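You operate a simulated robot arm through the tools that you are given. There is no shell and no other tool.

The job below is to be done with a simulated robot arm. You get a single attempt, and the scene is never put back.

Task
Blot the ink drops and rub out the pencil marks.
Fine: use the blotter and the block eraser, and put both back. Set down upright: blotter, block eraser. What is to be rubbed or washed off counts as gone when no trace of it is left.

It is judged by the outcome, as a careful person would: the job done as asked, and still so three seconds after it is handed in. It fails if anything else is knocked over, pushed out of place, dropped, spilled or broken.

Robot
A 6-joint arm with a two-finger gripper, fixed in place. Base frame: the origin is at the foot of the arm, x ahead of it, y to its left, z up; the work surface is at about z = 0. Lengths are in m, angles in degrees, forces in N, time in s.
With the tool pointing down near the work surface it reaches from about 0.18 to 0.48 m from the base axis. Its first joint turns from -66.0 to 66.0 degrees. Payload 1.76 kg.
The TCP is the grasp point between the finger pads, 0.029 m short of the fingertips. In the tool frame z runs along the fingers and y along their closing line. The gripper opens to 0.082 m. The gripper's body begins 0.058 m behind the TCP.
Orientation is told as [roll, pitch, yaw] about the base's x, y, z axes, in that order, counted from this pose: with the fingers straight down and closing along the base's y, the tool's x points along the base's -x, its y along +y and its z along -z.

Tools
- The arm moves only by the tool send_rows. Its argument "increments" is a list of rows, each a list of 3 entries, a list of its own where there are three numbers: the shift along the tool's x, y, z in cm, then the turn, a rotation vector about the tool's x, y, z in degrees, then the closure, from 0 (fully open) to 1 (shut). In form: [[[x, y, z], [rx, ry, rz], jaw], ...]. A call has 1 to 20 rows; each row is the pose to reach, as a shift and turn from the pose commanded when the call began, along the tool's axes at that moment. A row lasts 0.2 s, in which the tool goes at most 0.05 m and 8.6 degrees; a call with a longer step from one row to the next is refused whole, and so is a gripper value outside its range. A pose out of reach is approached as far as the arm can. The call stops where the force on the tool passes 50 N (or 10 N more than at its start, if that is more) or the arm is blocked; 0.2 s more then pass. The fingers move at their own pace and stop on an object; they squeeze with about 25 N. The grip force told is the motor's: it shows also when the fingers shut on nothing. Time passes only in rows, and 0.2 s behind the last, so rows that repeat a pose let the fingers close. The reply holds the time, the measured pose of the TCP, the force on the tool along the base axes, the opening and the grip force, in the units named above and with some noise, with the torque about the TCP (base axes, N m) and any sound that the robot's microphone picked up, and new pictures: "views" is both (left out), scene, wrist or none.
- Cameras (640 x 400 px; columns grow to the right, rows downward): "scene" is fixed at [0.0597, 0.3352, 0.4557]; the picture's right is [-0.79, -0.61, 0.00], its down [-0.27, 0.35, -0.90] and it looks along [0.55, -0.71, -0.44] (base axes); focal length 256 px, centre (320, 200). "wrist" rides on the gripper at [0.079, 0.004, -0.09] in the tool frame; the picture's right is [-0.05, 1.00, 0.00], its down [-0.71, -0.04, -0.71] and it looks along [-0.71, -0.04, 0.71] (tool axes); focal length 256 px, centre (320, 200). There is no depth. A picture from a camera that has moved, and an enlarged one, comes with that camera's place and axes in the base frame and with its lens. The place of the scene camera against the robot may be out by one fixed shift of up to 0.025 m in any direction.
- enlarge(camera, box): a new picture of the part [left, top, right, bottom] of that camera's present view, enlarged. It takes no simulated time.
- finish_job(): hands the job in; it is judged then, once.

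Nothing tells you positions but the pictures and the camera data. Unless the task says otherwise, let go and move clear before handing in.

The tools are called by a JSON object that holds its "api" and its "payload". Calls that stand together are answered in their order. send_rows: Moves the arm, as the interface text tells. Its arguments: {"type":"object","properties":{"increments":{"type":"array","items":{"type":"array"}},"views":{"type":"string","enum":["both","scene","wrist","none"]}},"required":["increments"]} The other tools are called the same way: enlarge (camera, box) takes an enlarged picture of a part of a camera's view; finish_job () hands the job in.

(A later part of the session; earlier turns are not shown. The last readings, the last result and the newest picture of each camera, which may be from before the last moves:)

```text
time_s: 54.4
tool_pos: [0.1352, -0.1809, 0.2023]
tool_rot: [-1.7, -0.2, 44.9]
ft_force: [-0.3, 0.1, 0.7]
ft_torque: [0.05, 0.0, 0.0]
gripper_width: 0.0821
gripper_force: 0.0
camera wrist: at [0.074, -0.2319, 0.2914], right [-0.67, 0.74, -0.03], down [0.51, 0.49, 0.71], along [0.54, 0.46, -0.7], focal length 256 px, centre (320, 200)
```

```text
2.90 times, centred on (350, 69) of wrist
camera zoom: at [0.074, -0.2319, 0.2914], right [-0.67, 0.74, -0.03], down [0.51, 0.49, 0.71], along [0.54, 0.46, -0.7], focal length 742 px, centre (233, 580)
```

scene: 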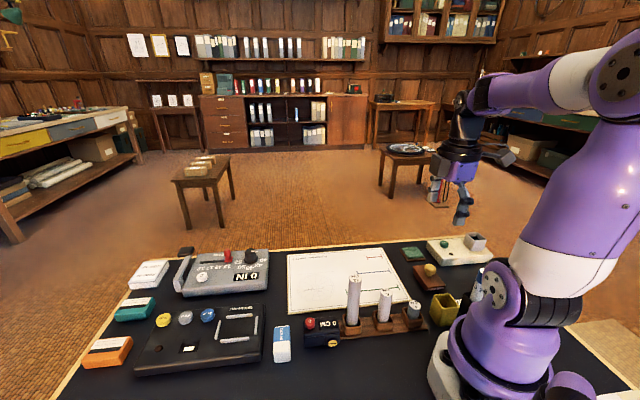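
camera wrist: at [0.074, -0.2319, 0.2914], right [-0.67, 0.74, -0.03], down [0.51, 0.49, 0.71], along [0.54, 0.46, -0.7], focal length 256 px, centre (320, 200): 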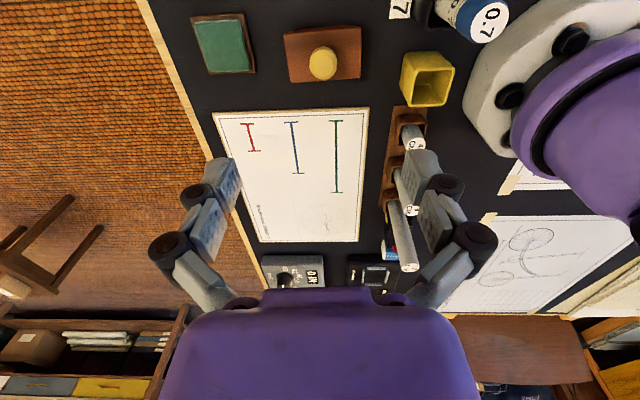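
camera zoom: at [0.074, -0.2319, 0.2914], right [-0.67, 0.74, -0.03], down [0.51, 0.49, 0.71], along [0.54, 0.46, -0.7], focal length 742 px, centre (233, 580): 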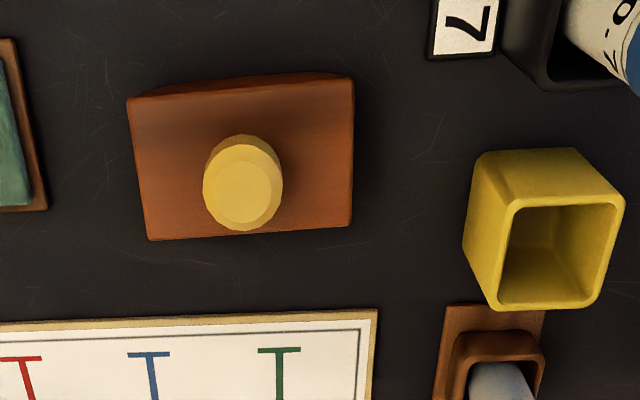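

The blotter is back in its place, upright. Now I move over to the eraser, high enough to clear the 12 cm rod, and look at it from above.

{"api": "send_rows", "payload": {"increments": [[[0, 0, -3.0], [-0.6, 0, 0], 0], [[-2.0, 2.0, -5.5], [-1.2, 0, 0], 0], [[-5.0, 3.5, -6.0], [-1.8, 0, 0], 0], [[-8.5, 5.0, -6.0], [-1.8, 0, 0], 0], [[-12.0, 6.5, -6.0], [-1.8, 0, 0], 0], [[-15.5, 8.0, -6.0], [-1.8, 0, 0], 0], [[-19.0, 9.5, -6.0], [-1.8, 0, 0], 0], [[-22.5, 11.0, -6.0], [-1.8, 0, 0], 0], [[-26.0, 12.0, -6.0], [-1.8, 0, 0], 0], [[-29.0, 12.5, -6.0], [-1.8, 0, 0], 0], [[-30.5, 12.5, -4.5], [-1.8, 0, 0], 0], [[-30.5, 12.5, -4.5], [-1.8, 0, 0], 0]]}}

```text
time_s: 57.0
tool_pos: [0.2626, 0.1221, 0.2432]
tool_rot: [-0.1, 0.0, 45.0]
ft_force: [0.7, -0.4, 0.4]
ft_torque: [-0.01, 0.01, 0.0]
gripper_width: 0.0815
gripper_force: 0.0
camera wrist: at [0.2026, 0.0714, 0.3322], right [-0.67, 0.74, 0.0], down [0.53, 0.47, 0.71], along [0.53, 0.47, -0.71], focal length 256 px, centre (320, 200)
```

scene: 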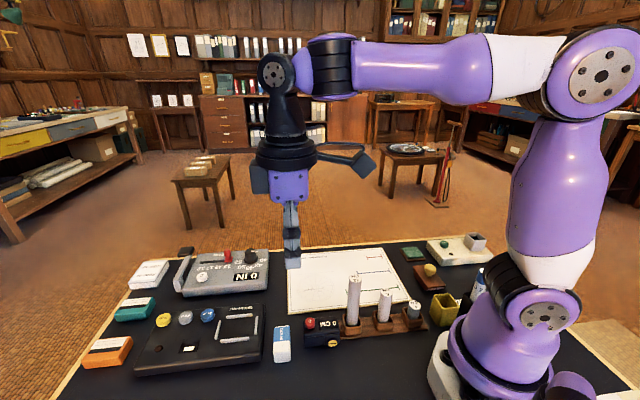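
wrist: 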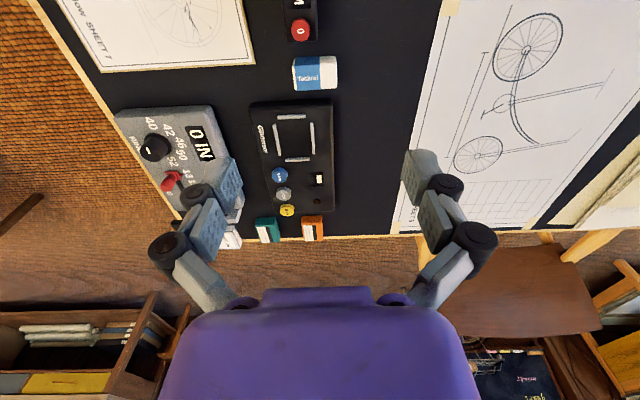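

{"api": "enlarge", "payload": {"camera": "wrist", "box": [230, 0, 390, 120]}}

{"api": "enlarge", "payload": {"camera": "scene", "box": [245, 300, 355, 378]}}

```text
3.33 times, centred on (310, 60) of wrist
camera zoom: at [0.2026, 0.0714, 0.3322], right [-0.67, 0.74, 0.0], down [0.53, 0.47, 0.71], along [0.53, 0.47, -0.71], focal length 853 px, centre (353, 667)
```

zoom: 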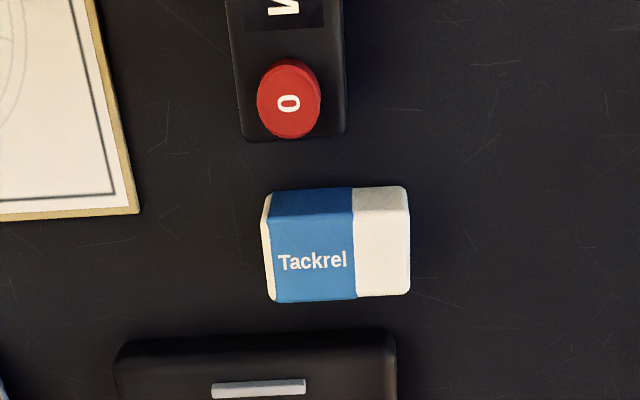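

```text
5.13 times, centred on (300, 339) of scene
camera zoom: at [0.0597, 0.3352, 0.4557], right [-0.79, -0.61, 0.0], down [-0.27, 0.35, -0.9], along [0.55, -0.71, -0.44], focal length 1310 px, centre (423, -513)
```

zoom: 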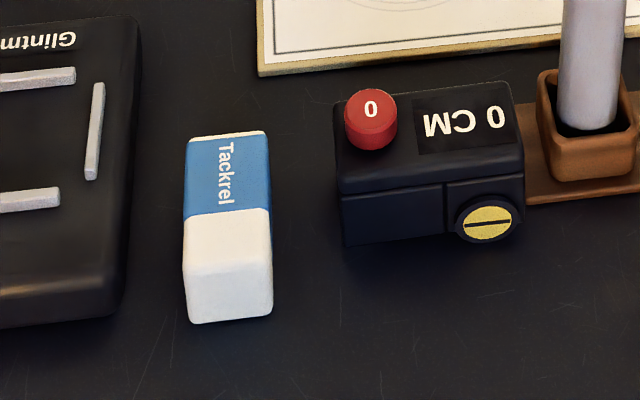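

{"api": "enlarge", "payload": {"camera": "wrist", "box": [285, 45, 345, 95]}}

{"api": "enlarge", "payload": {"camera": "scene", "box": [265, 318, 305, 368]}}

```text
8.00 times, centred on (315, 70) of wrist
camera zoom: at [0.2026, 0.0714, 0.3322], right [-0.67, 0.74, 0.0], down [0.53, 0.47, 0.71], along [0.53, 0.47, -0.71], focal length 2048 px, centre (360, 1240)
```

zoom: 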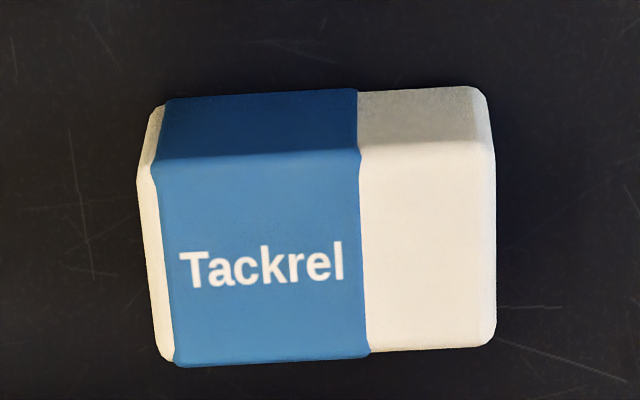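

```text
8.00 times, centred on (285, 343) of scene
camera zoom: at [0.0597, 0.3352, 0.4557], right [-0.79, -0.61, 0.0], down [-0.27, 0.35, -0.9], along [0.55, -0.71, -0.44], focal length 2044 px, centre (600, -944)
```

zoom: 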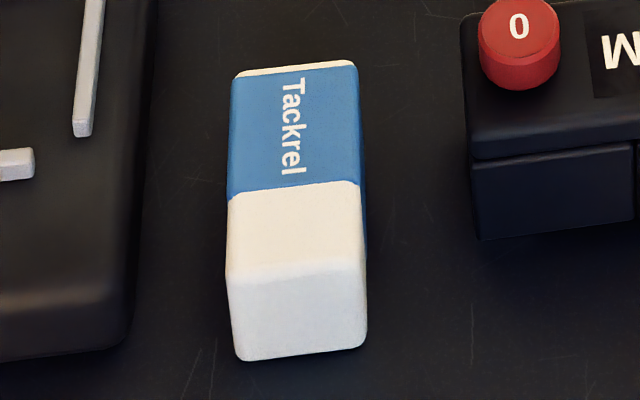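

The block eraser is about 5.0 x 2.9 x 2.7 cm, long axis along -45°, centred near (0.286, 0.140), with its bare white end towards the scene camera. With the present yaw the fingers can close on its two ends without touching the neighbouring devices. I go above it and down partway.

{"api": "send_rows", "payload": {"increments": [[[-1.0, -0.1, 2.5], [0, 0, 0], 0], [[-2.0, -0.2, 5.5], [0, 0, 0], 0], [[-2.92, -0.39, 8.5], [0, 0, 0], 0], [[-2.92, -0.39, 11.5], [0, 0, 0], 0], [[-2.92, -0.39, 13.5], [0, 0, 0], 0], [[-2.92, -0.39, 13.5], [0, 0, 0], 0]]}}

{"api": "enlarge", "payload": {"camera": "wrist", "box": [200, 30, 440, 190]}}

{"api": "enlarge", "payload": {"camera": "scene", "box": [230, 270, 350, 370]}}

```text
time_s: 58.4
tool_pos: [0.2837, 0.1411, 0.1083]
tool_rot: [0.1, 0.0, 45.1]
ft_force: [-0.8, 0.0, -0.5]
ft_torque: [0.0, 0.0, 0.03]
gripper_width: 0.0819
gripper_force: 0.1
camera wrist: at [0.2246, 0.0891, 0.1971], right [-0.67, 0.74, 0.0], down [0.53, 0.47, 0.71], along [0.53, 0.47, -0.71], focal length 256 px, centre (320, 200)
```

scene: 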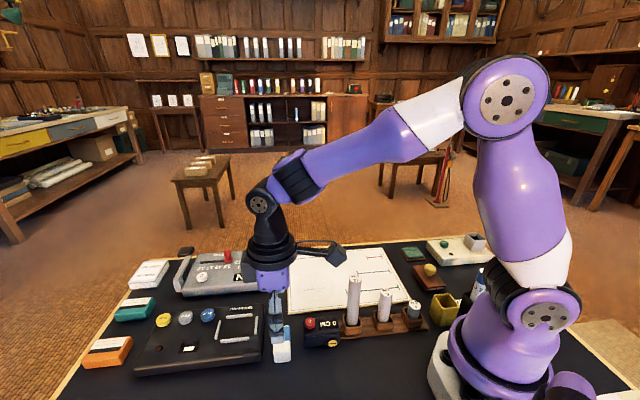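
wrist: 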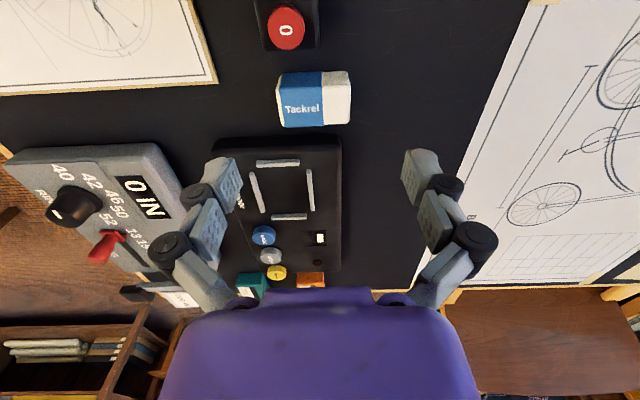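

```text
2.50 times, centred on (320, 110) of wrist
camera zoom: at [0.2246, 0.0891, 0.1971], right [-0.67, 0.74, 0.0], down [0.53, 0.47, 0.71], along [0.53, 0.47, -0.71], focal length 640 px, centre (320, 425)
```

zoom: 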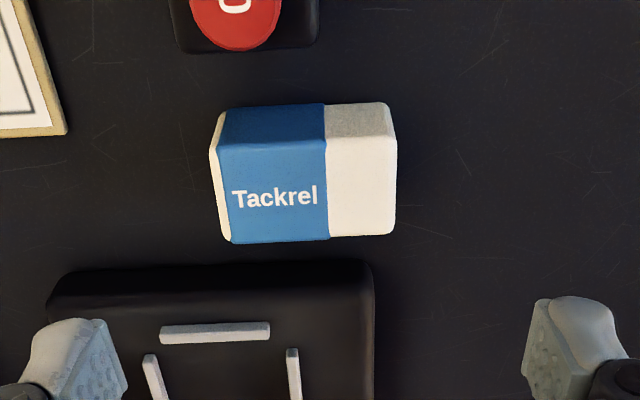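

```text
4.00 times, centred on (290, 320) of scene
camera zoom: at [0.0597, 0.3352, 0.4557], right [-0.79, -0.61, 0.0], down [-0.27, 0.35, -0.9], along [0.55, -0.71, -0.44], focal length 1022 px, centre (440, -280)
```

zoom: 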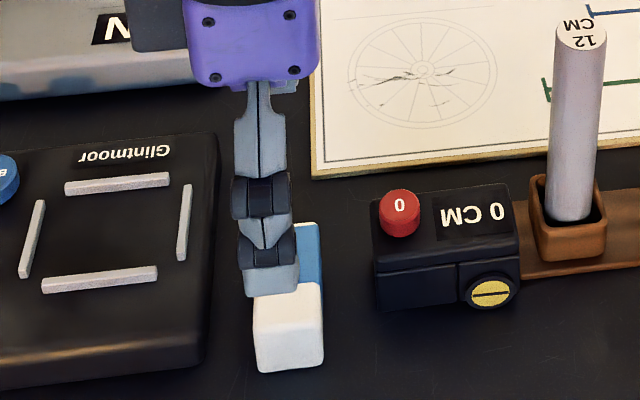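

The eraser is about 3.6 mm off along the tool's y and 1.7 mm along x. I correct for that and go down so the fingertips stop about 1 cm above the table, beside the eraser's ends.

{"api": "send_rows", "payload": {"increments": [[[-0.17, -0.36, 2.5], [0, 0, 0], 0], [[-0.17, -0.36, 4.8], [0, 0, 0], 0], [[-0.17, -0.36, 6.3], [0, 0, 0], 0], [[-0.17, -0.36, 6.9], [0, 0, 0], 0], [[-0.17, -0.36, 6.9], [0, 0, 0], 0]]}}

{"api": "enlarge", "payload": {"camera": "wrist", "box": [200, 80, 440, 240]}}

{"api": "enlarge", "payload": {"camera": "scene", "box": [240, 290, 340, 373]}}

```text
time_s: 59.6
tool_pos: [0.289, 0.1397, 0.038]
tool_rot: [0.0, -0.1, 45.1]
ft_force: [-0.1, 0.7, -0.9]
ft_torque: [0.01, 0.0, 0.04]
gripper_width: 0.0817
gripper_force: 0.0
camera wrist: at [0.2294, 0.0877, 0.1281], right [-0.67, 0.74, 0.0], down [0.53, 0.47, 0.71], along [0.53, 0.47, -0.71], focal length 256 px, centre (320, 200)
```

scene: 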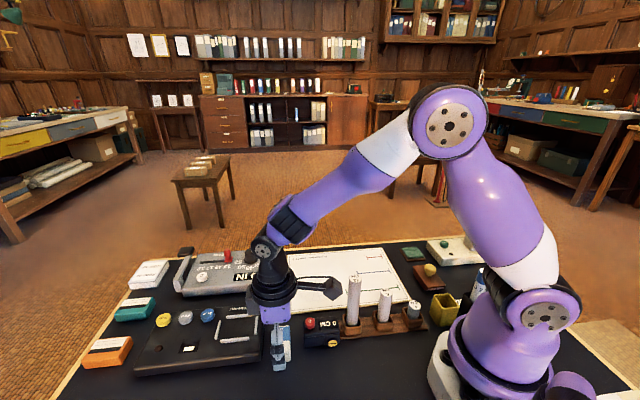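
wrist: 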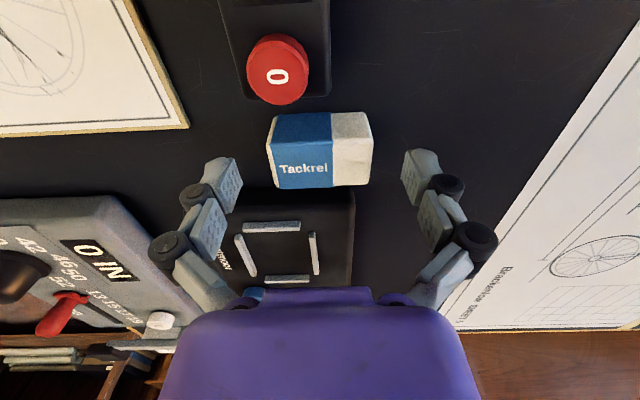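

```text
2.50 times, centred on (320, 160) of wrist
camera zoom: at [0.2294, 0.0877, 0.1281], right [-0.67, 0.74, 0.0], down [0.53, 0.47, 0.71], along [0.53, 0.47, -0.71], focal length 640 px, centre (320, 300)
```

zoom: 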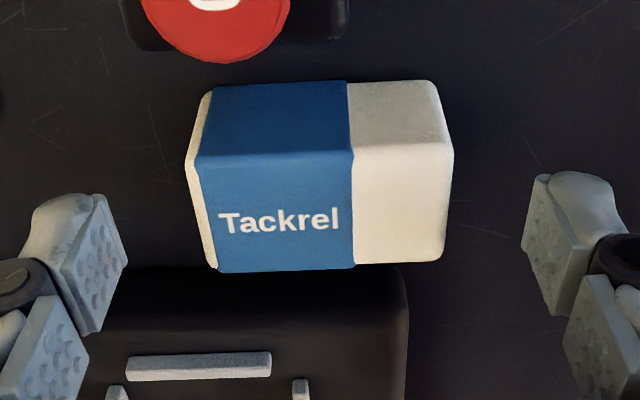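

```text
4.82 times, centred on (290, 332) of scene
camera zoom: at [0.0597, 0.3352, 0.4557], right [-0.79, -0.61, 0.0], down [-0.27, 0.35, -0.9], along [0.55, -0.71, -0.44], focal length 1231 px, centre (465, -434)
```

zoom: 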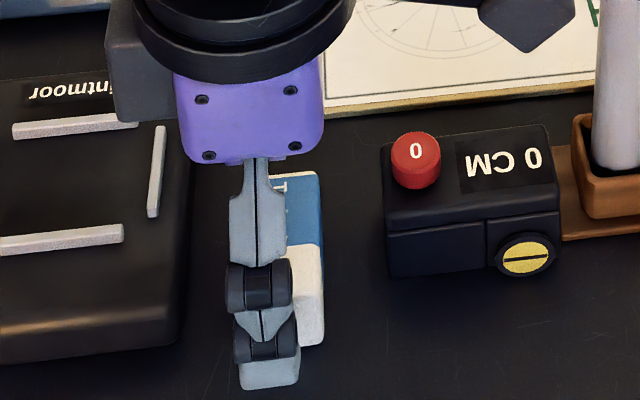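

Well centred along the closing line; I shift 1.5 mm in the tool's x and close on the eraser's ends.

{"api": "send_rows", "payload": {"increments": [[[0.15, 0, 0], [0, 0, 0], 0], [[0.15, 0, 0], [0, 0, 0], 0.2], [[0.15, 0, 0], [0, 0, 0], 0.4], [[0.15, 0, 0], [0, 0, 0], 1], [[0.15, 0, 0], [0, 0, 0], 1], [[0.15, 0, 0], [0, 0, 0], 1]]}}

{"api": "enlarge", "payload": {"camera": "wrist", "box": [200, 80, 440, 240]}}

```text
time_s: 61.0
tool_pos: [0.2871, 0.1387, 0.0395]
tool_rot: [0.1, -0.1, 45.1]
ft_force: [-4.3, 0.2, 10.2]
ft_torque: [0.03, 0.23, 0.0]
gripper_width: 0.0492
gripper_force: 25.0
camera wrist: at [0.2284, 0.0866, 0.1286], right [-0.67, 0.74, 0.0], down [0.53, 0.47, 0.71], along [0.53, 0.47, -0.71], focal length 256 px, centre (320, 200)
```

scene: 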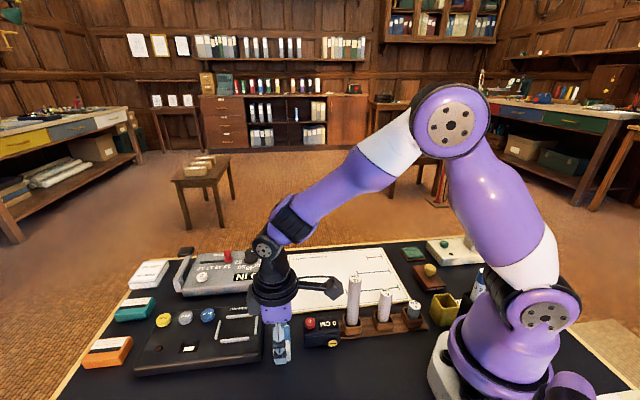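
wrist: 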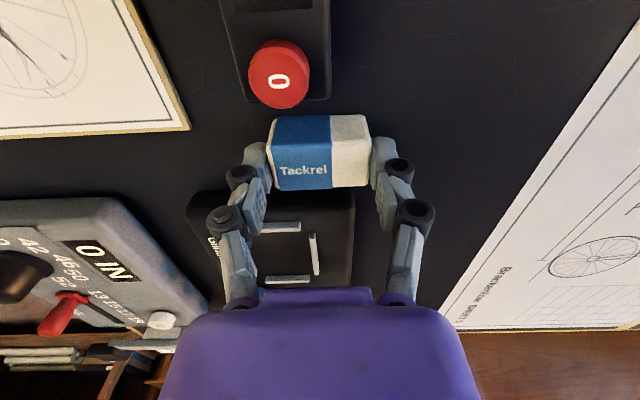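

```text
2.50 times, centred on (320, 160) of wrist
camera zoom: at [0.2284, 0.0866, 0.1286], right [-0.67, 0.74, 0.0], down [0.53, 0.47, 0.71], along [0.53, 0.47, -0.71], focal length 640 px, centre (320, 300)
```

zoom: 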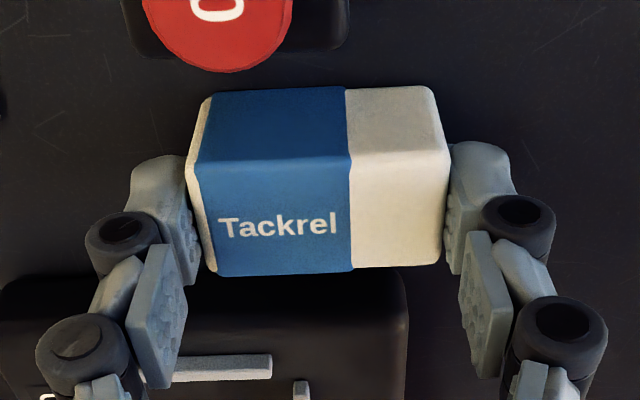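

The eraser is gripped across 4.92 cm. I lift it straight up and check.

{"api": "send_rows", "payload": {"increments": [[[0, 0, -1.0], [0, 0, 0], 1], [[0, 0, -3.0], [0, 0, 0], 1], [[0, 0, -6.0], [0, 0, 0], 1], [[0, 0, -8.0], [0, 0, 0], 1], [[0, 0, -8.0], [0, 0, 0], 1]]}}

{"api": "enlarge", "payload": {"camera": "wrist", "box": [200, 80, 440, 240]}}

{"api": "enlarge", "payload": {"camera": "scene", "box": [230, 260, 350, 360]}}

```text
time_s: 62.2
tool_pos: [0.2869, 0.1391, 0.1201]
tool_rot: [0.1, -0.1, 45.0]
ft_force: [0.0, -0.6, -0.2]
ft_torque: [0.01, -0.02, 0.03]
gripper_width: 0.049
gripper_force: 25.2
camera wrist: at [0.2279, 0.0866, 0.2087], right [-0.67, 0.74, 0.0], down [0.53, 0.47, 0.71], along [0.53, 0.47, -0.71], focal length 256 px, centre (320, 200)
```

scene: 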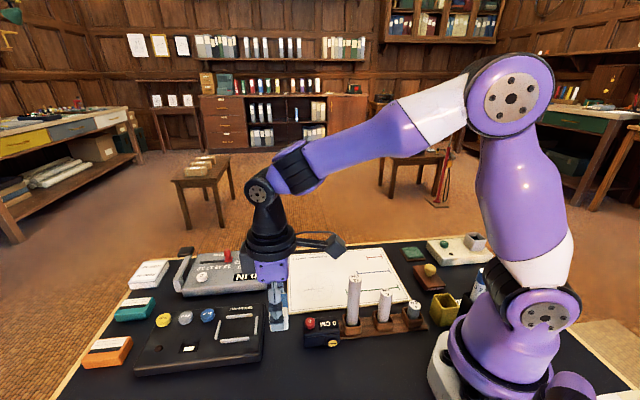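
wrist: 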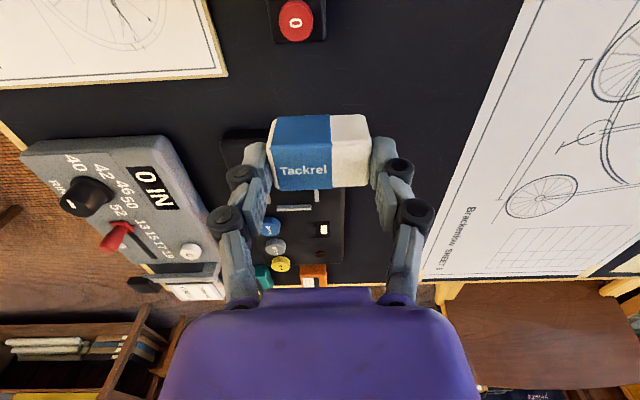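

```text
2.50 times, centred on (320, 160) of wrist
camera zoom: at [0.2279, 0.0866, 0.2087], right [-0.67, 0.74, 0.0], down [0.53, 0.47, 0.71], along [0.53, 0.47, -0.71], focal length 640 px, centre (320, 300)
```

zoom: 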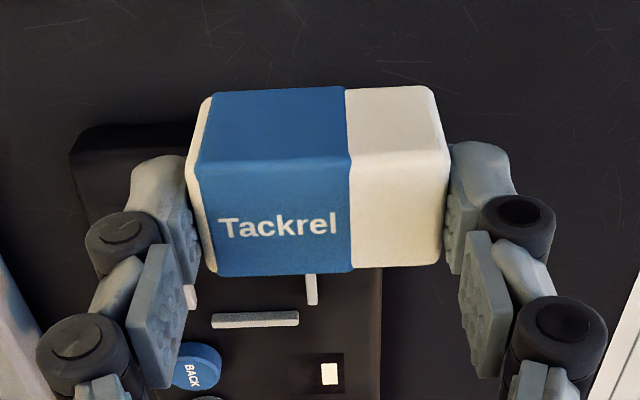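

```text
4.00 times, centred on (290, 310) of scene
camera zoom: at [0.0597, 0.3352, 0.4557], right [-0.79, -0.61, 0.0], down [-0.27, 0.35, -0.9], along [0.55, -0.71, -0.44], focal length 1022 px, centre (440, -240)
```

zoom: 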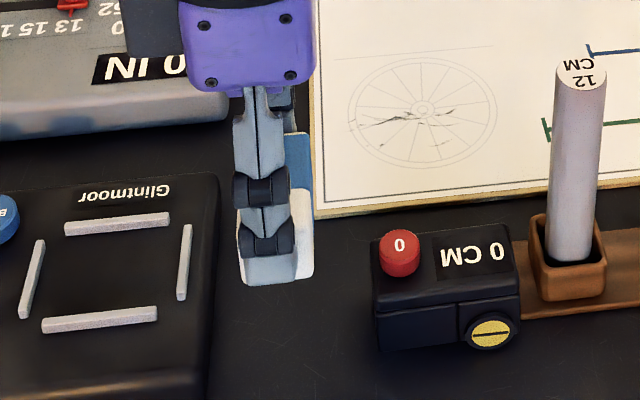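

The eraser is held firmly. I carry it over the pencil marks and tilt it about 8° so the bare white end is lowest.

{"api": "send_rows", "payload": {"increments": [[[1.2, -2.8, 0], [0, 0, 0], 1], [[2.4, -5.6, 0], [0, 0, 0], 1], [[3.7, -8.4, 0], [0, 0, 0], 1], [[4.9, -11.2, 0], [0, 0, 0], 1], [[6.12, -13.99, 0], [0, 0, 0], 1], [[6.12, -13.99, 2.0], [4, 0, 0], 1], [[6.12, -13.99, 4.5], [8, 0, 0], 1], [[6.12, -13.99, 4.5], [8, 0, 0], 1]]}}

{"api": "enlarge", "payload": {"camera": "scene", "box": [270, 230, 390, 320]}}

{"api": "enlarge", "payload": {"camera": "wrist", "box": [200, 40, 440, 240]}}

```text
time_s: 64.0
tool_pos: [0.3427, -0.0041, 0.0748]
tool_rot: [-8.0, 0.0, 45.0]
ft_force: [0.2, -1.1, -0.1]
ft_torque: [0.01, -0.02, 0.01]
gripper_width: 0.0491
gripper_force: 25.1
camera wrist: at [0.2747, -0.0468, 0.1616], right [-0.66, 0.74, -0.14], down [0.46, 0.54, 0.71], along [0.6, 0.4, -0.69], focal length 256 px, centre (320, 200)
```

scene: 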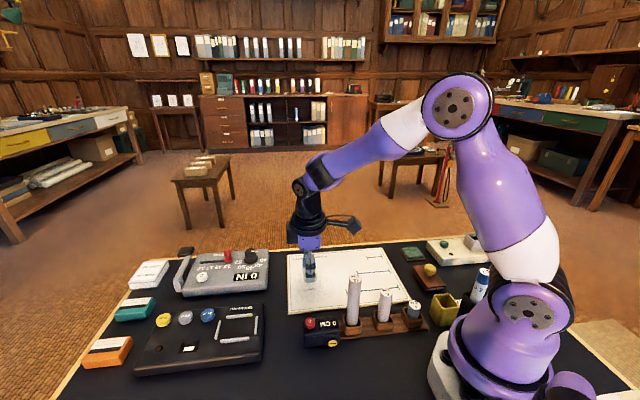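
wrist: 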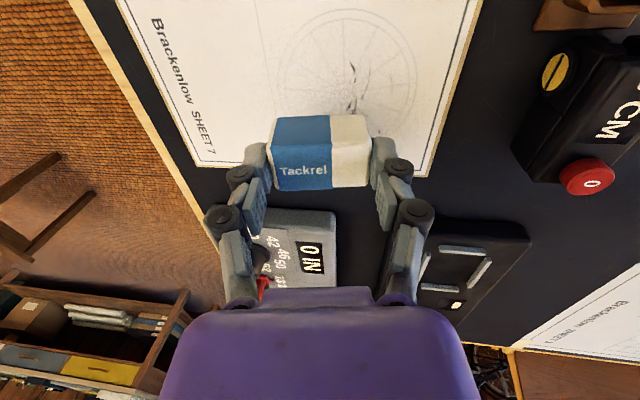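

```text
4.44 times, centred on (330, 275) of scene
camera zoom: at [0.0597, 0.3352, 0.4557], right [-0.79, -0.61, 0.0], down [-0.27, 0.35, -0.9], along [0.55, -0.71, -0.44], focal length 1135 px, centre (276, -133)
```

zoom: 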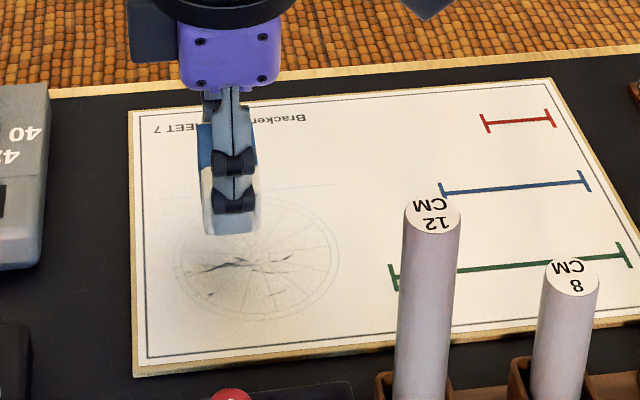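

```text
2.00 times, centred on (320, 140) of wrist
camera zoom: at [0.2747, -0.0468, 0.1616], right [-0.66, 0.74, -0.14], down [0.46, 0.54, 0.71], along [0.6, 0.4, -0.69], focal length 512 px, centre (320, 320)
```

zoom: 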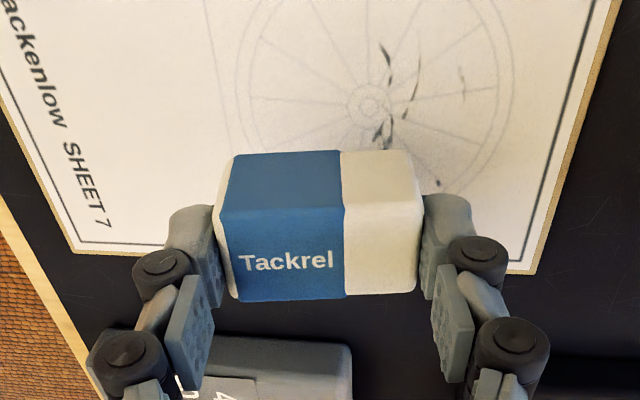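

The white end is lowest and above the marks. I go down and feel for the paper.

{"api": "send_rows", "payload": {"increments": [[[0, 0.21, 1.49], [0, 0, 0], 1], [[0, 0.34, 2.43], [0, 0, 0], 1], [[0, 0.375, 2.67], [0, 0, 0], 1], [[0, 0.39, 2.77], [0, 0, 0], 1], [[0, 0.39, 2.77], [0, 0, 0], 1]], "views": "none"}}

{"api": "send_rows", "payload": {"increments": [[[0, 0.014, 0.1], [0, 0, 0], 1], [[0, 0.014, 0.1], [0, 0, 0], 1]], "views": "none"}}

```text
time_s: 65.2
tool_pos: [0.3434, -0.0032, 0.0462]
tool_rot: [-8.0, -0.2, 45.0]
ft_force: [-2.9, 0.2, 12.3]
ft_torque: [0.18, 0.34, 0.01]
gripper_width: 0.0495
gripper_force: 25.0
```

```text
time_s: 65.8
tool_pos: [0.3438, -0.0044, 0.045]
tool_rot: [-8.0, -0.1, 45.1]
ft_force: [-0.1, -0.5, 18.4]
ft_torque: [0.24, 0.3, 0.03]
gripper_width: 0.0493
gripper_force: 25.3
```

Contact is at the white end's lower edge, near the middle of the marks. I ease off slightly and rub back and forth along the first lane.

{"api": "send_rows", "payload": {"increments": [[[0, -0.007, -0.05], [0, 0, 0], 1], [[0, -0.9, 0.075], [0, 0, 0], 1], [[0, -1.79, 0.2], [0, 0, 0], 1], [[0, -0.9, 0.075], [0, 0, 0], 1], [[0, -0.007, -0.05], [0, 0, 0], 1], [[0, 0.884, -0.175], [0, 0, 0], 1], [[0, 1.775, -0.3], [0, 0, 0], 1], [[0, 0.884, -0.175], [0, 0, 0], 1], [[0, -0.007, -0.05], [0, 0, 0], 1], [[0, -0.9, 0.075], [0, 0, 0], 1], [[0, -1.79, 0.2], [0, 0, 0], 1], [[0, -0.9, 0.075], [0, 0, 0], 1], [[0, -0.007, -0.05], [0, 0, 0], 1], [[0, 0.884, -0.175], [0, 0, 0], 1], [[0, 1.775, -0.3], [0, 0, 0], 1], [[0, 0.884, -0.175], [0, 0, 0], 1], [[0, -0.007, -0.05], [0, 0, 0], 1]]}}

{"api": "enlarge", "payload": {"camera": "scene", "box": [270, 240, 390, 320]}}

{"api": "enlarge", "payload": {"camera": "wrist", "box": [200, 40, 440, 240]}}

```text
time_s: 69.4
tool_pos: [0.3432, -0.0044, 0.0465]
tool_rot: [-8.0, -0.2, 45.0]
ft_force: [0.3, -0.2, -0.3]
ft_torque: [-0.02, -0.02, 0.02]
gripper_width: 0.0492
gripper_force: 25.7
camera wrist: at [0.2752, -0.0468, 0.1339], right [-0.66, 0.74, -0.14], down [0.46, 0.54, 0.71], along [0.6, 0.4, -0.69], focal length 256 px, centre (320, 200)
```

scene: 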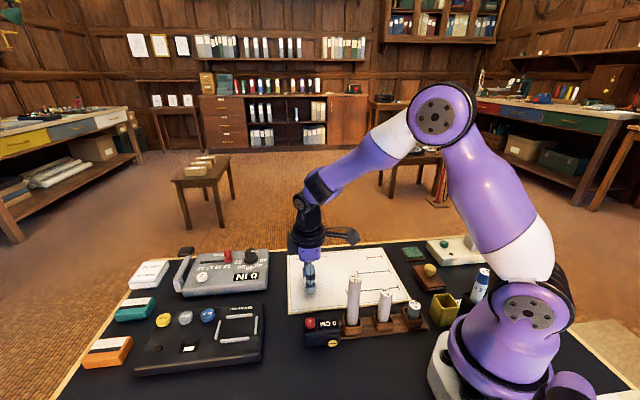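
wrist: 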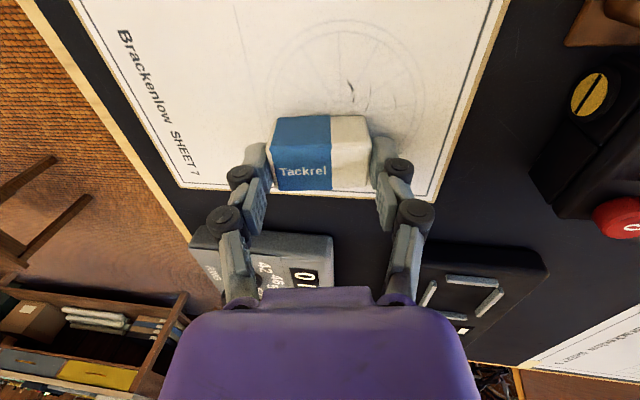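

```text
5.00 times, centred on (330, 280) of scene
camera zoom: at [0.0597, 0.3352, 0.4557], right [-0.79, -0.61, 0.0], down [-0.27, 0.35, -0.9], along [0.55, -0.71, -0.44], focal length 1277 px, centre (270, -200)
```

zoom: 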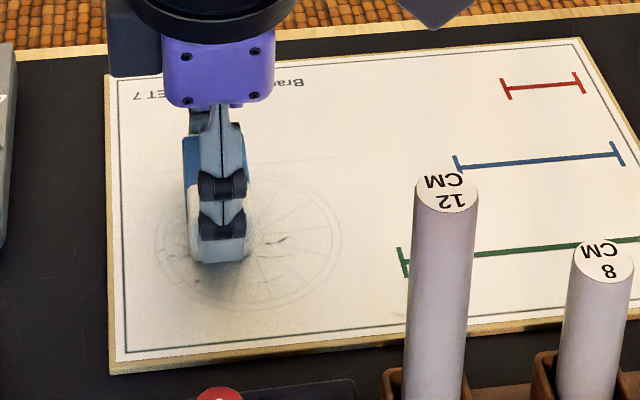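

```text
2.00 times, centred on (320, 140) of wrist
camera zoom: at [0.2752, -0.0468, 0.1339], right [-0.66, 0.74, -0.14], down [0.46, 0.54, 0.71], along [0.6, 0.4, -0.69], focal length 512 px, centre (320, 320)
```

zoom: 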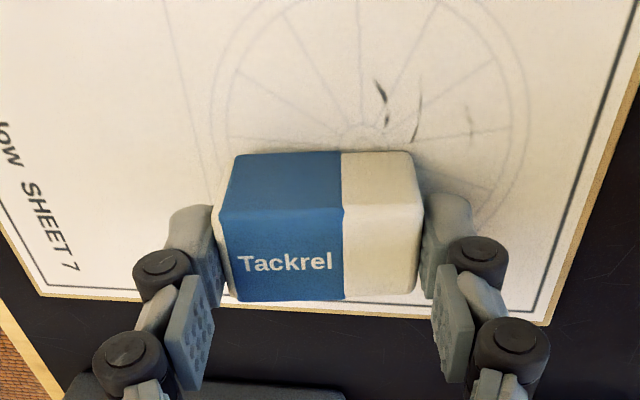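

The marks under this lane are gone and a few remain on the near side. I shift to the next lane by about 2.2 cm and feel for contact again.

{"api": "send_rows", "payload": {"increments": [[[0, -0.05, -0.4], [0, 0, 0], 1], [[1.1, -0.05, -0.4], [0, 0, 0], 1], [[2.2, -0.05, -0.4], [0, 0, 0], 1], [[2.2, 0, 0], [0, 0, 0], 1], [[2.2, 0.014, 0.1], [0, 0, 0], 1], [[2.2, 0.014, 0.1], [0, 0, 0], 1]], "views": "none"}}

```text
time_s: 70.8
tool_pos: [0.3288, -0.0182, 0.0451]
tool_rot: [-8.1, -0.1, 45.0]
ft_force: [-4.8, -0.3, 18.7]
ft_torque: [0.31, 0.49, 0.05]
gripper_width: 0.049
gripper_force: 24.9
```

{"api": "send_rows", "payload": {"increments": [[[0, -0.004, -0.03], [0, 0, 0], 1], [[0, -0.9, 0.095], [0, 0, 0], 1], [[0, -1.79, 0.22], [0, 0, 0], 1], [[0, -0.9, 0.095], [0, 0, 0], 1], [[0, -0.004, -0.03], [0, 0, 0], 1], [[0, 0.884, -0.155], [0, 0, 0], 1], [[0, 1.775, -0.28], [0, 0, 0], 1], [[0, 0.884, -0.14], [0, 0, 0], 1], [[0, 0, 0.0], [0, 0, 0], 1], [[0, -0.9, 0.14], [0, 0, 0], 1], [[0, -1.79, 0.27], [0, 0, 0], 1], [[0, -0.9, 0.15], [0, 0, 0], 1], [[0, 0, 0.03], [0, 0, 0], 1], [[0, 0.884, -0.095], [0, 0, 0], 1], [[0, 1.775, -0.22], [0, 0, 0], 1], [[0, 0.884, -0.095], [0, 0, 0], 1], [[0, 0, 0.03], [0, 0, 0], 1]]}}

{"api": "enlarge", "payload": {"camera": "scene", "box": [270, 240, 390, 320]}}

{"api": "enlarge", "payload": {"camera": "wrist", "box": [200, 40, 440, 240]}}

```text
time_s: 74.4
tool_pos: [0.3261, -0.0197, 0.0445]
tool_rot: [-7.8, 0.0, 45.0]
ft_force: [-10.2, 10.5, 16.9]
ft_torque: [0.66, 0.58, 0.04]
gripper_width: 0.0495
gripper_force: 26.0
camera wrist: at [0.2587, -0.0624, 0.1318], right [-0.66, 0.74, -0.14], down [0.46, 0.54, 0.71], along [0.59, 0.41, -0.7], focal length 256 px, centre (320, 200)
```

scene: 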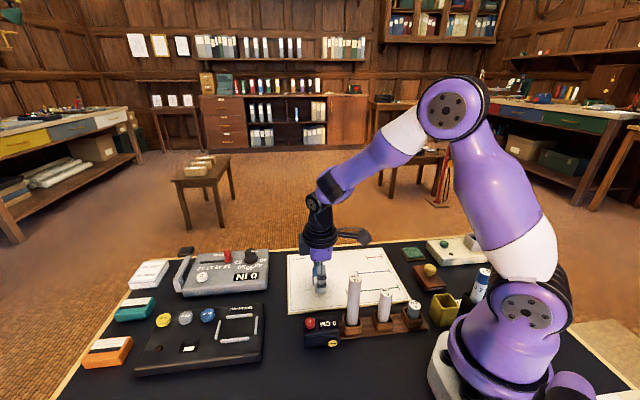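
wrist: 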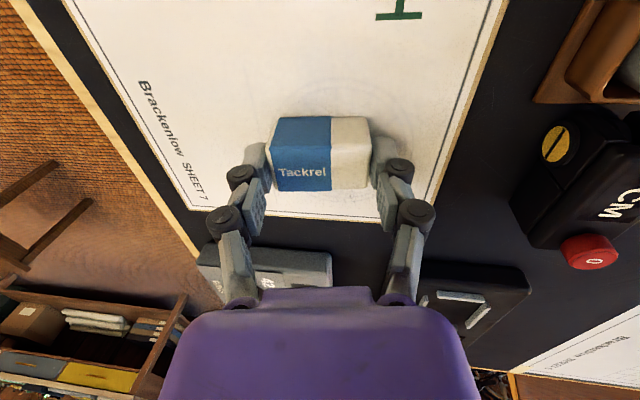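

```text
5.00 times, centred on (330, 280) of scene
camera zoom: at [0.0596, 0.3352, 0.4557], right [-0.79, -0.61, 0.0], down [-0.27, 0.35, -0.9], along [0.55, -0.71, -0.44], focal length 1277 px, centre (270, -200)
```

zoom: 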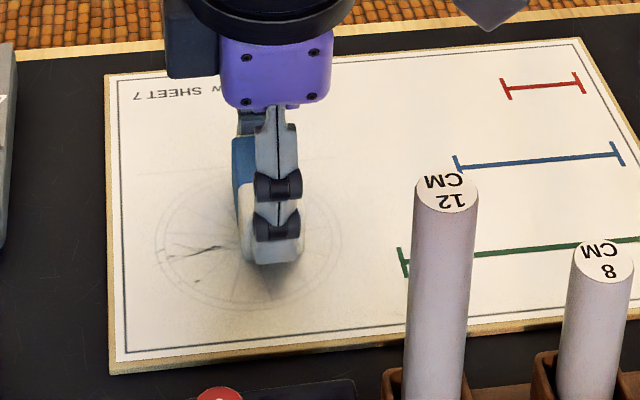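

```text
2.00 times, centred on (320, 140) of wrist
camera zoom: at [0.2587, -0.0624, 0.1318], right [-0.66, 0.74, -0.14], down [0.46, 0.54, 0.71], along [0.59, 0.41, -0.7], focal length 512 px, centre (320, 320)
```

zoom: 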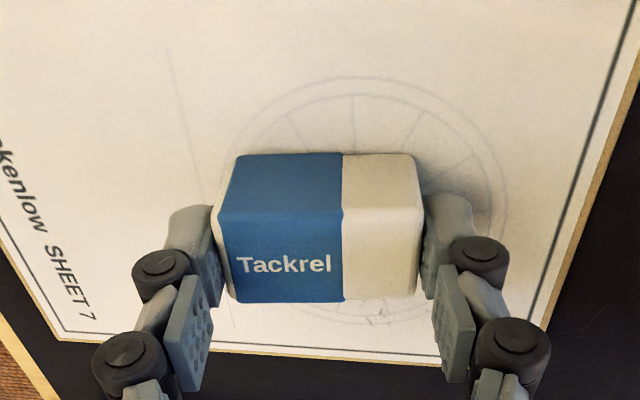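

Remaining marks are on the far side of the wheel. I lift slightly, shift 4.3 cm that way and feel for contact.

{"api": "send_rows", "payload": {"increments": [[[0, -0.07, -0.5], [0, 0, 0], 1], [[-1.5, -0.07, -0.5], [0, 0, 0], 1], [[-3.0, -0.07, -0.5], [0, 0, 0], 1], [[-4.3, -0.07, -0.5], [0, 0, 0], 1], [[-4.3, -0.02, -0.1], [0, 0, 0], 1], [[-4.3, -0.01, -0.05], [0, 0, 0], 1], [[-4.3, -0.01, -0.05], [0, 0, 0], 1]], "views": "none"}}

```text
time_s: 76.0
tool_pos: [0.3583, 0.0101, 0.0447]
tool_rot: [-7.9, 0.0, 45.0]
ft_force: [-0.4, -0.1, -0.8]
ft_torque: [-0.04, 0.02, -0.01]
gripper_width: 0.0493
gripper_force: 25.5
```

{"api": "send_rows", "payload": {"increments": [[[0, 0.007, 0.05], [0, 0, 0], 1], [[0, 0.007, 0.05], [0, 0, 0], 1]], "views": "none"}}

{"api": "send_rows", "payload": {"increments": [[[0, 0.007, 0.05], [0, 0, 0], 1], [[0, 0.007, 0.05], [0, 0, 0], 1]], "views": "none"}}

```text
time_s: 76.6
tool_pos: [0.3586, 0.0104, 0.0456]
tool_rot: [-7.9, 0.0, 45.0]
ft_force: [0.3, 1.5, 0.5]
ft_torque: [0.0, -0.03, 0.03]
gripper_width: 0.0493
gripper_force: 24.9
```

```text
time_s: 77.2
tool_pos: [0.3579, 0.0108, 0.0451]
tool_rot: [-8.0, 0.0, 45.0]
ft_force: [-0.6, -2.5, 4.5]
ft_torque: [0.01, 0.09, 0.01]
gripper_width: 0.0493
gripper_force: 25.2
```

Contact made (4.5 N). I press a bit more and rub this lane, following down slightly as the block settles in the grip.

{"api": "send_rows", "payload": {"increments": [[[0, 0.005, 0.04], [0, 0, 0], 1], [[0, -0.89, 0.165], [0, 0, 0], 1], [[0, -1.78, 0.29], [0, 0, 0], 1], [[0, -0.89, 0.175], [0, 0, 0], 1], [[0, 0.005, 0.05], [0, 0, 0], 1], [[0, 0.89, -0.075], [0, 0, 0], 1], [[0, 1.785, -0.2], [0, 0, 0], 1], [[0, 0.89, -0.065], [0, 0, 0], 1], [[0, 0.005, 0.07], [0, 0, 0], 1], [[0, -0.89, 0.195], [0, 0, 0], 1], [[0, -1.78, 0.33], [0, 0, 0], 1], [[0, -0.89, 0.205], [0, 0, 0], 1], [[0, 0.005, 0.08], [0, 0, 0], 1], [[0, 0.89, -0.045], [0, 0, 0], 1], [[0, 1.785, -0.16], [0, 0, 0], 1], [[0, 0.89, -0.035], [0, 0, 0], 1], [[0, 0.005, 0.08], [0, 0, 0], 1]], "views": "none"}}

{"api": "send_rows", "payload": {"increments": [[[0, -0.28, -2.0], [0, 0, 0], 1], [[0, -0.7, -5.0], [0, 0, 0], 1], [[0, -1.1, -8.0], [0, 0, 0], 1], [[0, -3.5, -9.0], [0, 0, 0], 1], [[0, -6.0, -9.0], [0, 0, 0], 1], [[0, -6.0, -9.0], [0, 0, 0], 1]]}}

{"api": "enlarge", "payload": {"camera": "scene", "box": [280, 250, 370, 315]}}

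{"api": "enlarge", "payload": {"camera": "wrist", "box": [260, 0, 500, 160]}}

```text
time_s: 80.8
tool_pos: [0.357, 0.0129, 0.0429]
tool_rot: [-7.8, 0.0, 45.1]
ft_force: [-10.3, 11.3, 16.8]
ft_torque: [0.66, 0.67, -0.01]
gripper_width: 0.0493
gripper_force: 25.2
```

```text
time_s: 82.2
tool_pos: [0.3901, -0.0225, 0.142]
tool_rot: [-8.0, -0.1, 45.0]
ft_force: [-0.3, 0.0, -0.3]
ft_torque: [-0.03, -0.02, 0.0]
gripper_width: 0.0496
gripper_force: 24.8
camera wrist: at [0.3223, -0.0659, 0.2285], right [-0.66, 0.74, -0.14], down [0.46, 0.54, 0.71], along [0.6, 0.4, -0.69], focal length 256 px, centre (320, 200)
```

scene: 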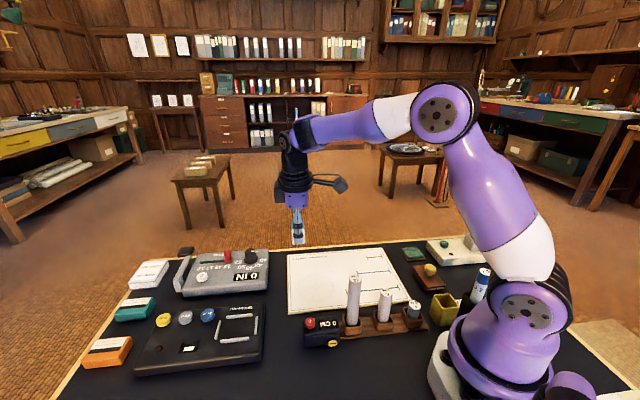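
wrist: 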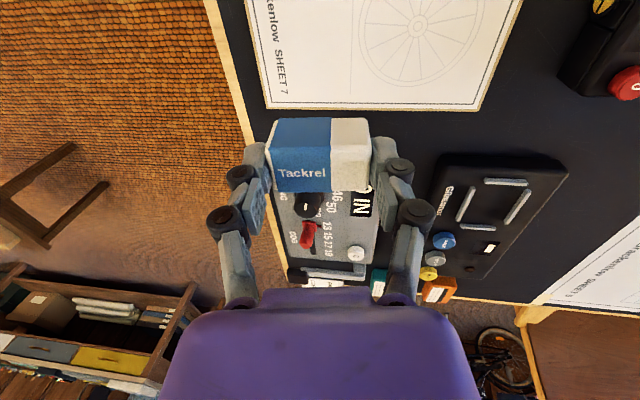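

```text
6.15 times, centred on (325, 282) of scene
camera zoom: at [0.0597, 0.3352, 0.4557], right [-0.79, -0.61, 0.0], down [-0.27, 0.35, -0.9], along [0.55, -0.71, -0.44], focal length 1572 px, centre (289, -308)
```

zoom: 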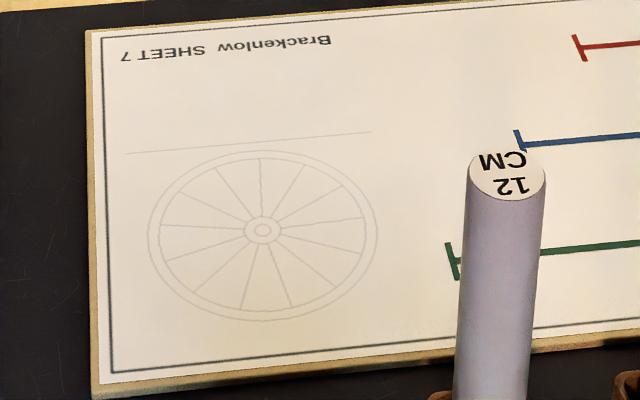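

```text
2.50 times, centred on (380, 80) of wrist
camera zoom: at [0.3223, -0.0659, 0.2285], right [-0.66, 0.74, -0.14], down [0.46, 0.54, 0.71], along [0.6, 0.4, -0.69], focal length 640 px, centre (170, 500)
```

zoom: 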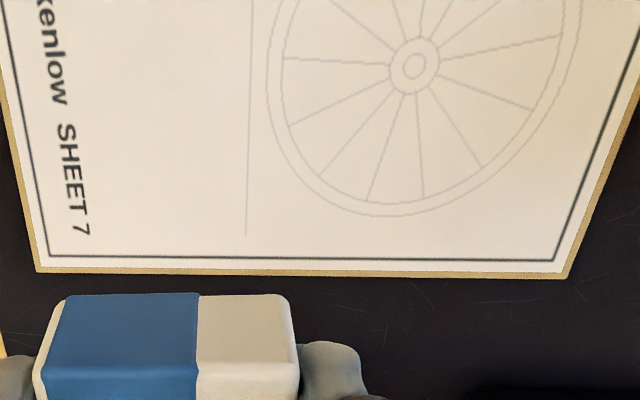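

The pencil marks look gone and the printed wheel is intact. I zoom in further to check for faint traces anywhere on the sheet.

{"api": "enlarge", "payload": {"camera": "scene", "box": [295, 270, 345, 300]}}

{"api": "enlarge", "payload": {"camera": "wrist", "box": [350, 0, 500, 90]}}

{"api": "enlarge", "payload": {"camera": "scene", "box": [285, 248, 345, 280]}}

{"api": "enlarge", "payload": {"camera": "scene", "box": [340, 240, 420, 305]}}

```text
12.80 times, centred on (320, 285) of scene
camera zoom: at [0.0597, 0.3352, 0.4557], right [-0.79, -0.61, 0.0], down [-0.27, 0.35, -0.9], along [0.55, -0.71, -0.44], focal length 3270 px, centre (320, -888)
```

zoom: 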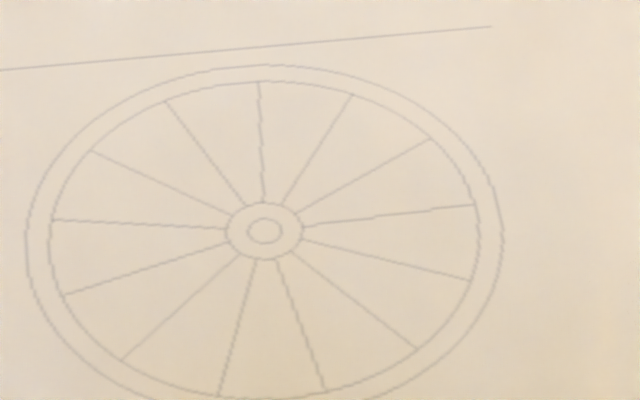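

```text
4.27 times, centred on (425, 45) of wrist
camera zoom: at [0.3223, -0.0659, 0.2285], right [-0.66, 0.74, -0.14], down [0.46, 0.54, 0.71], along [0.6, 0.4, -0.69], focal length 1092 px, centre (-128, 861)
```

zoom: 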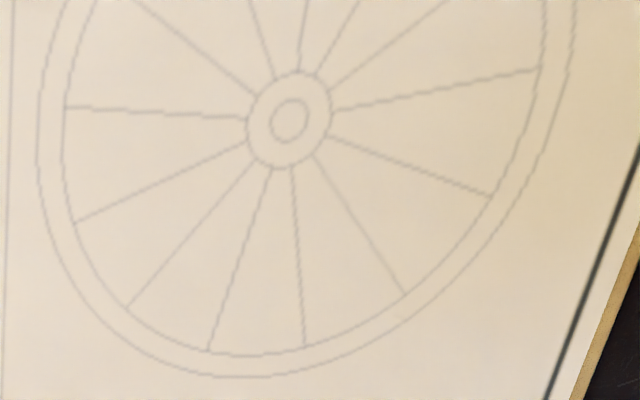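

```text
10.67 times, centred on (315, 264) of scene
camera zoom: at [0.0597, 0.3352, 0.4557], right [-0.79, -0.61, 0.0], down [-0.27, 0.35, -0.9], along [0.55, -0.71, -0.44], focal length 2725 px, centre (373, -483)
```

zoom: 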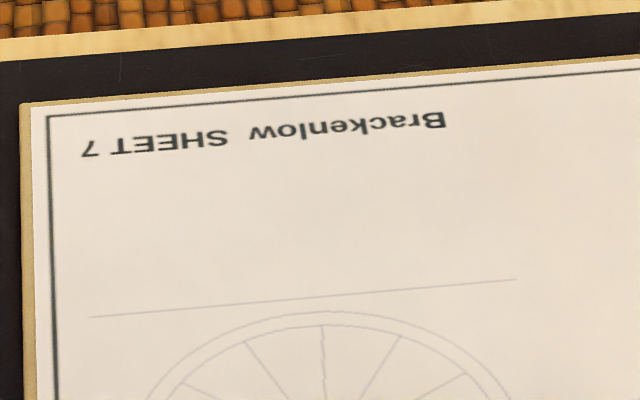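

```text
6.15 times, centred on (380, 272) of scene
camera zoom: at [0.0597, 0.3352, 0.4557], right [-0.79, -0.61, 0.0], down [-0.27, 0.35, -0.9], along [0.55, -0.71, -0.44], focal length 1572 px, centre (-49, -246)
```

zoom: 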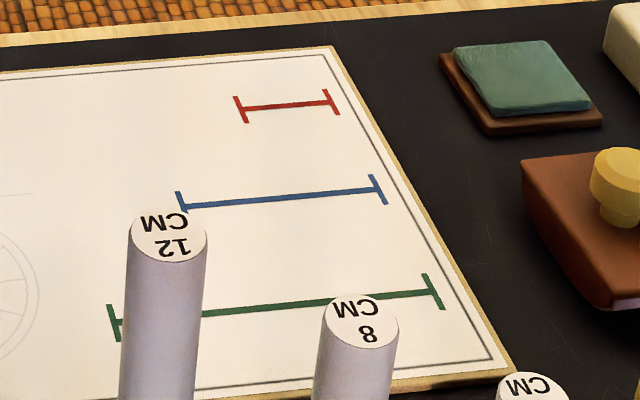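

Everything looks clean. For certainty I'll give the pencil area one more light zigzag pass with the white end before putting the eraser back.

{"api": "send_rows", "payload": {"increments": [[[0, 2.5, 0.0], [0, 0, 0], 1], [[0, 4.9, 1.0], [0, 0, 0], 1], [[0, 5.3, 4.0], [0, 0, 0], 1], [[0, 5.8, 7.5], [0, 0, 0], 1], [[0, 5.97, 8.8], [0, 0, 0], 1], [[0, 5.98, 8.9], [0, 0, 0], 1], [[0, 5.99, 8.95], [0, 0, 0], 1], [[0, 5.99, 8.95], [0, 0, 0], 1]], "views": "none"}}

```text
time_s: 84.0
tool_pos: [0.3584, 0.0114, 0.0444]
tool_rot: [-8.0, 0.0, 45.0]
ft_force: [-1.5, 0.4, 1.4]
ft_torque: [0.05, 0.1, 0.02]
gripper_width: 0.0495
gripper_force: 24.6
```

{"api": "send_rows", "payload": {"increments": [[[0, 0, 0.05], [0, 0, 0], 1], [[0, -0.89, 0.175], [0, 0, 0], 1], [[0, -1.78, 0.3], [0, 0, 0], 1], [[0.28, -0.89, 0.175], [0, 0, 0], 1], [[0.55, 0, 0.05], [0, 0, 0], 1], [[0.83, 0.89, -0.07], [0, 0, 0], 1], [[1.1, 1.78, -0.19], [0, 0, 0], 1], [[1.1, 0.89, -0.065], [0, 0, 0], 1], [[1.1, 0, 0.06], [0, 0, 0], 1], [[1.1, -0.89, 0.185], [0, 0, 0], 1], [[1.1, -1.78, 0.31], [0, 0, 0], 1], [[1.4, -0.89, 0.19], [0, 0, 0], 1], [[1.65, 0, 0.07], [0, 0, 0], 1], [[1.93, 0.89, -0.055], [0, 0, 0], 1], [[2.2, 1.78, -0.18], [0, 0, 0], 1], [[2.2, 0.89, -0.05], [0, 0, 0], 1], [[2.2, 0, 0.08], [0, 0, 0], 1], [[2.2, -0.89, 0.205], [0, 0, 0], 1], [[2.2, -1.78, 0.33], [0, 0, 0], 1]], "views": "none"}}

```text
time_s: 88.0
tool_pos: [0.3547, -0.0176, 0.0435]
tool_rot: [-8.0, 0.0, 45.0]
ft_force: [-4.2, 2.6, 4.8]
ft_torque: [0.24, 0.19, 0.03]
gripper_width: 0.0495
gripper_force: 25.1
```

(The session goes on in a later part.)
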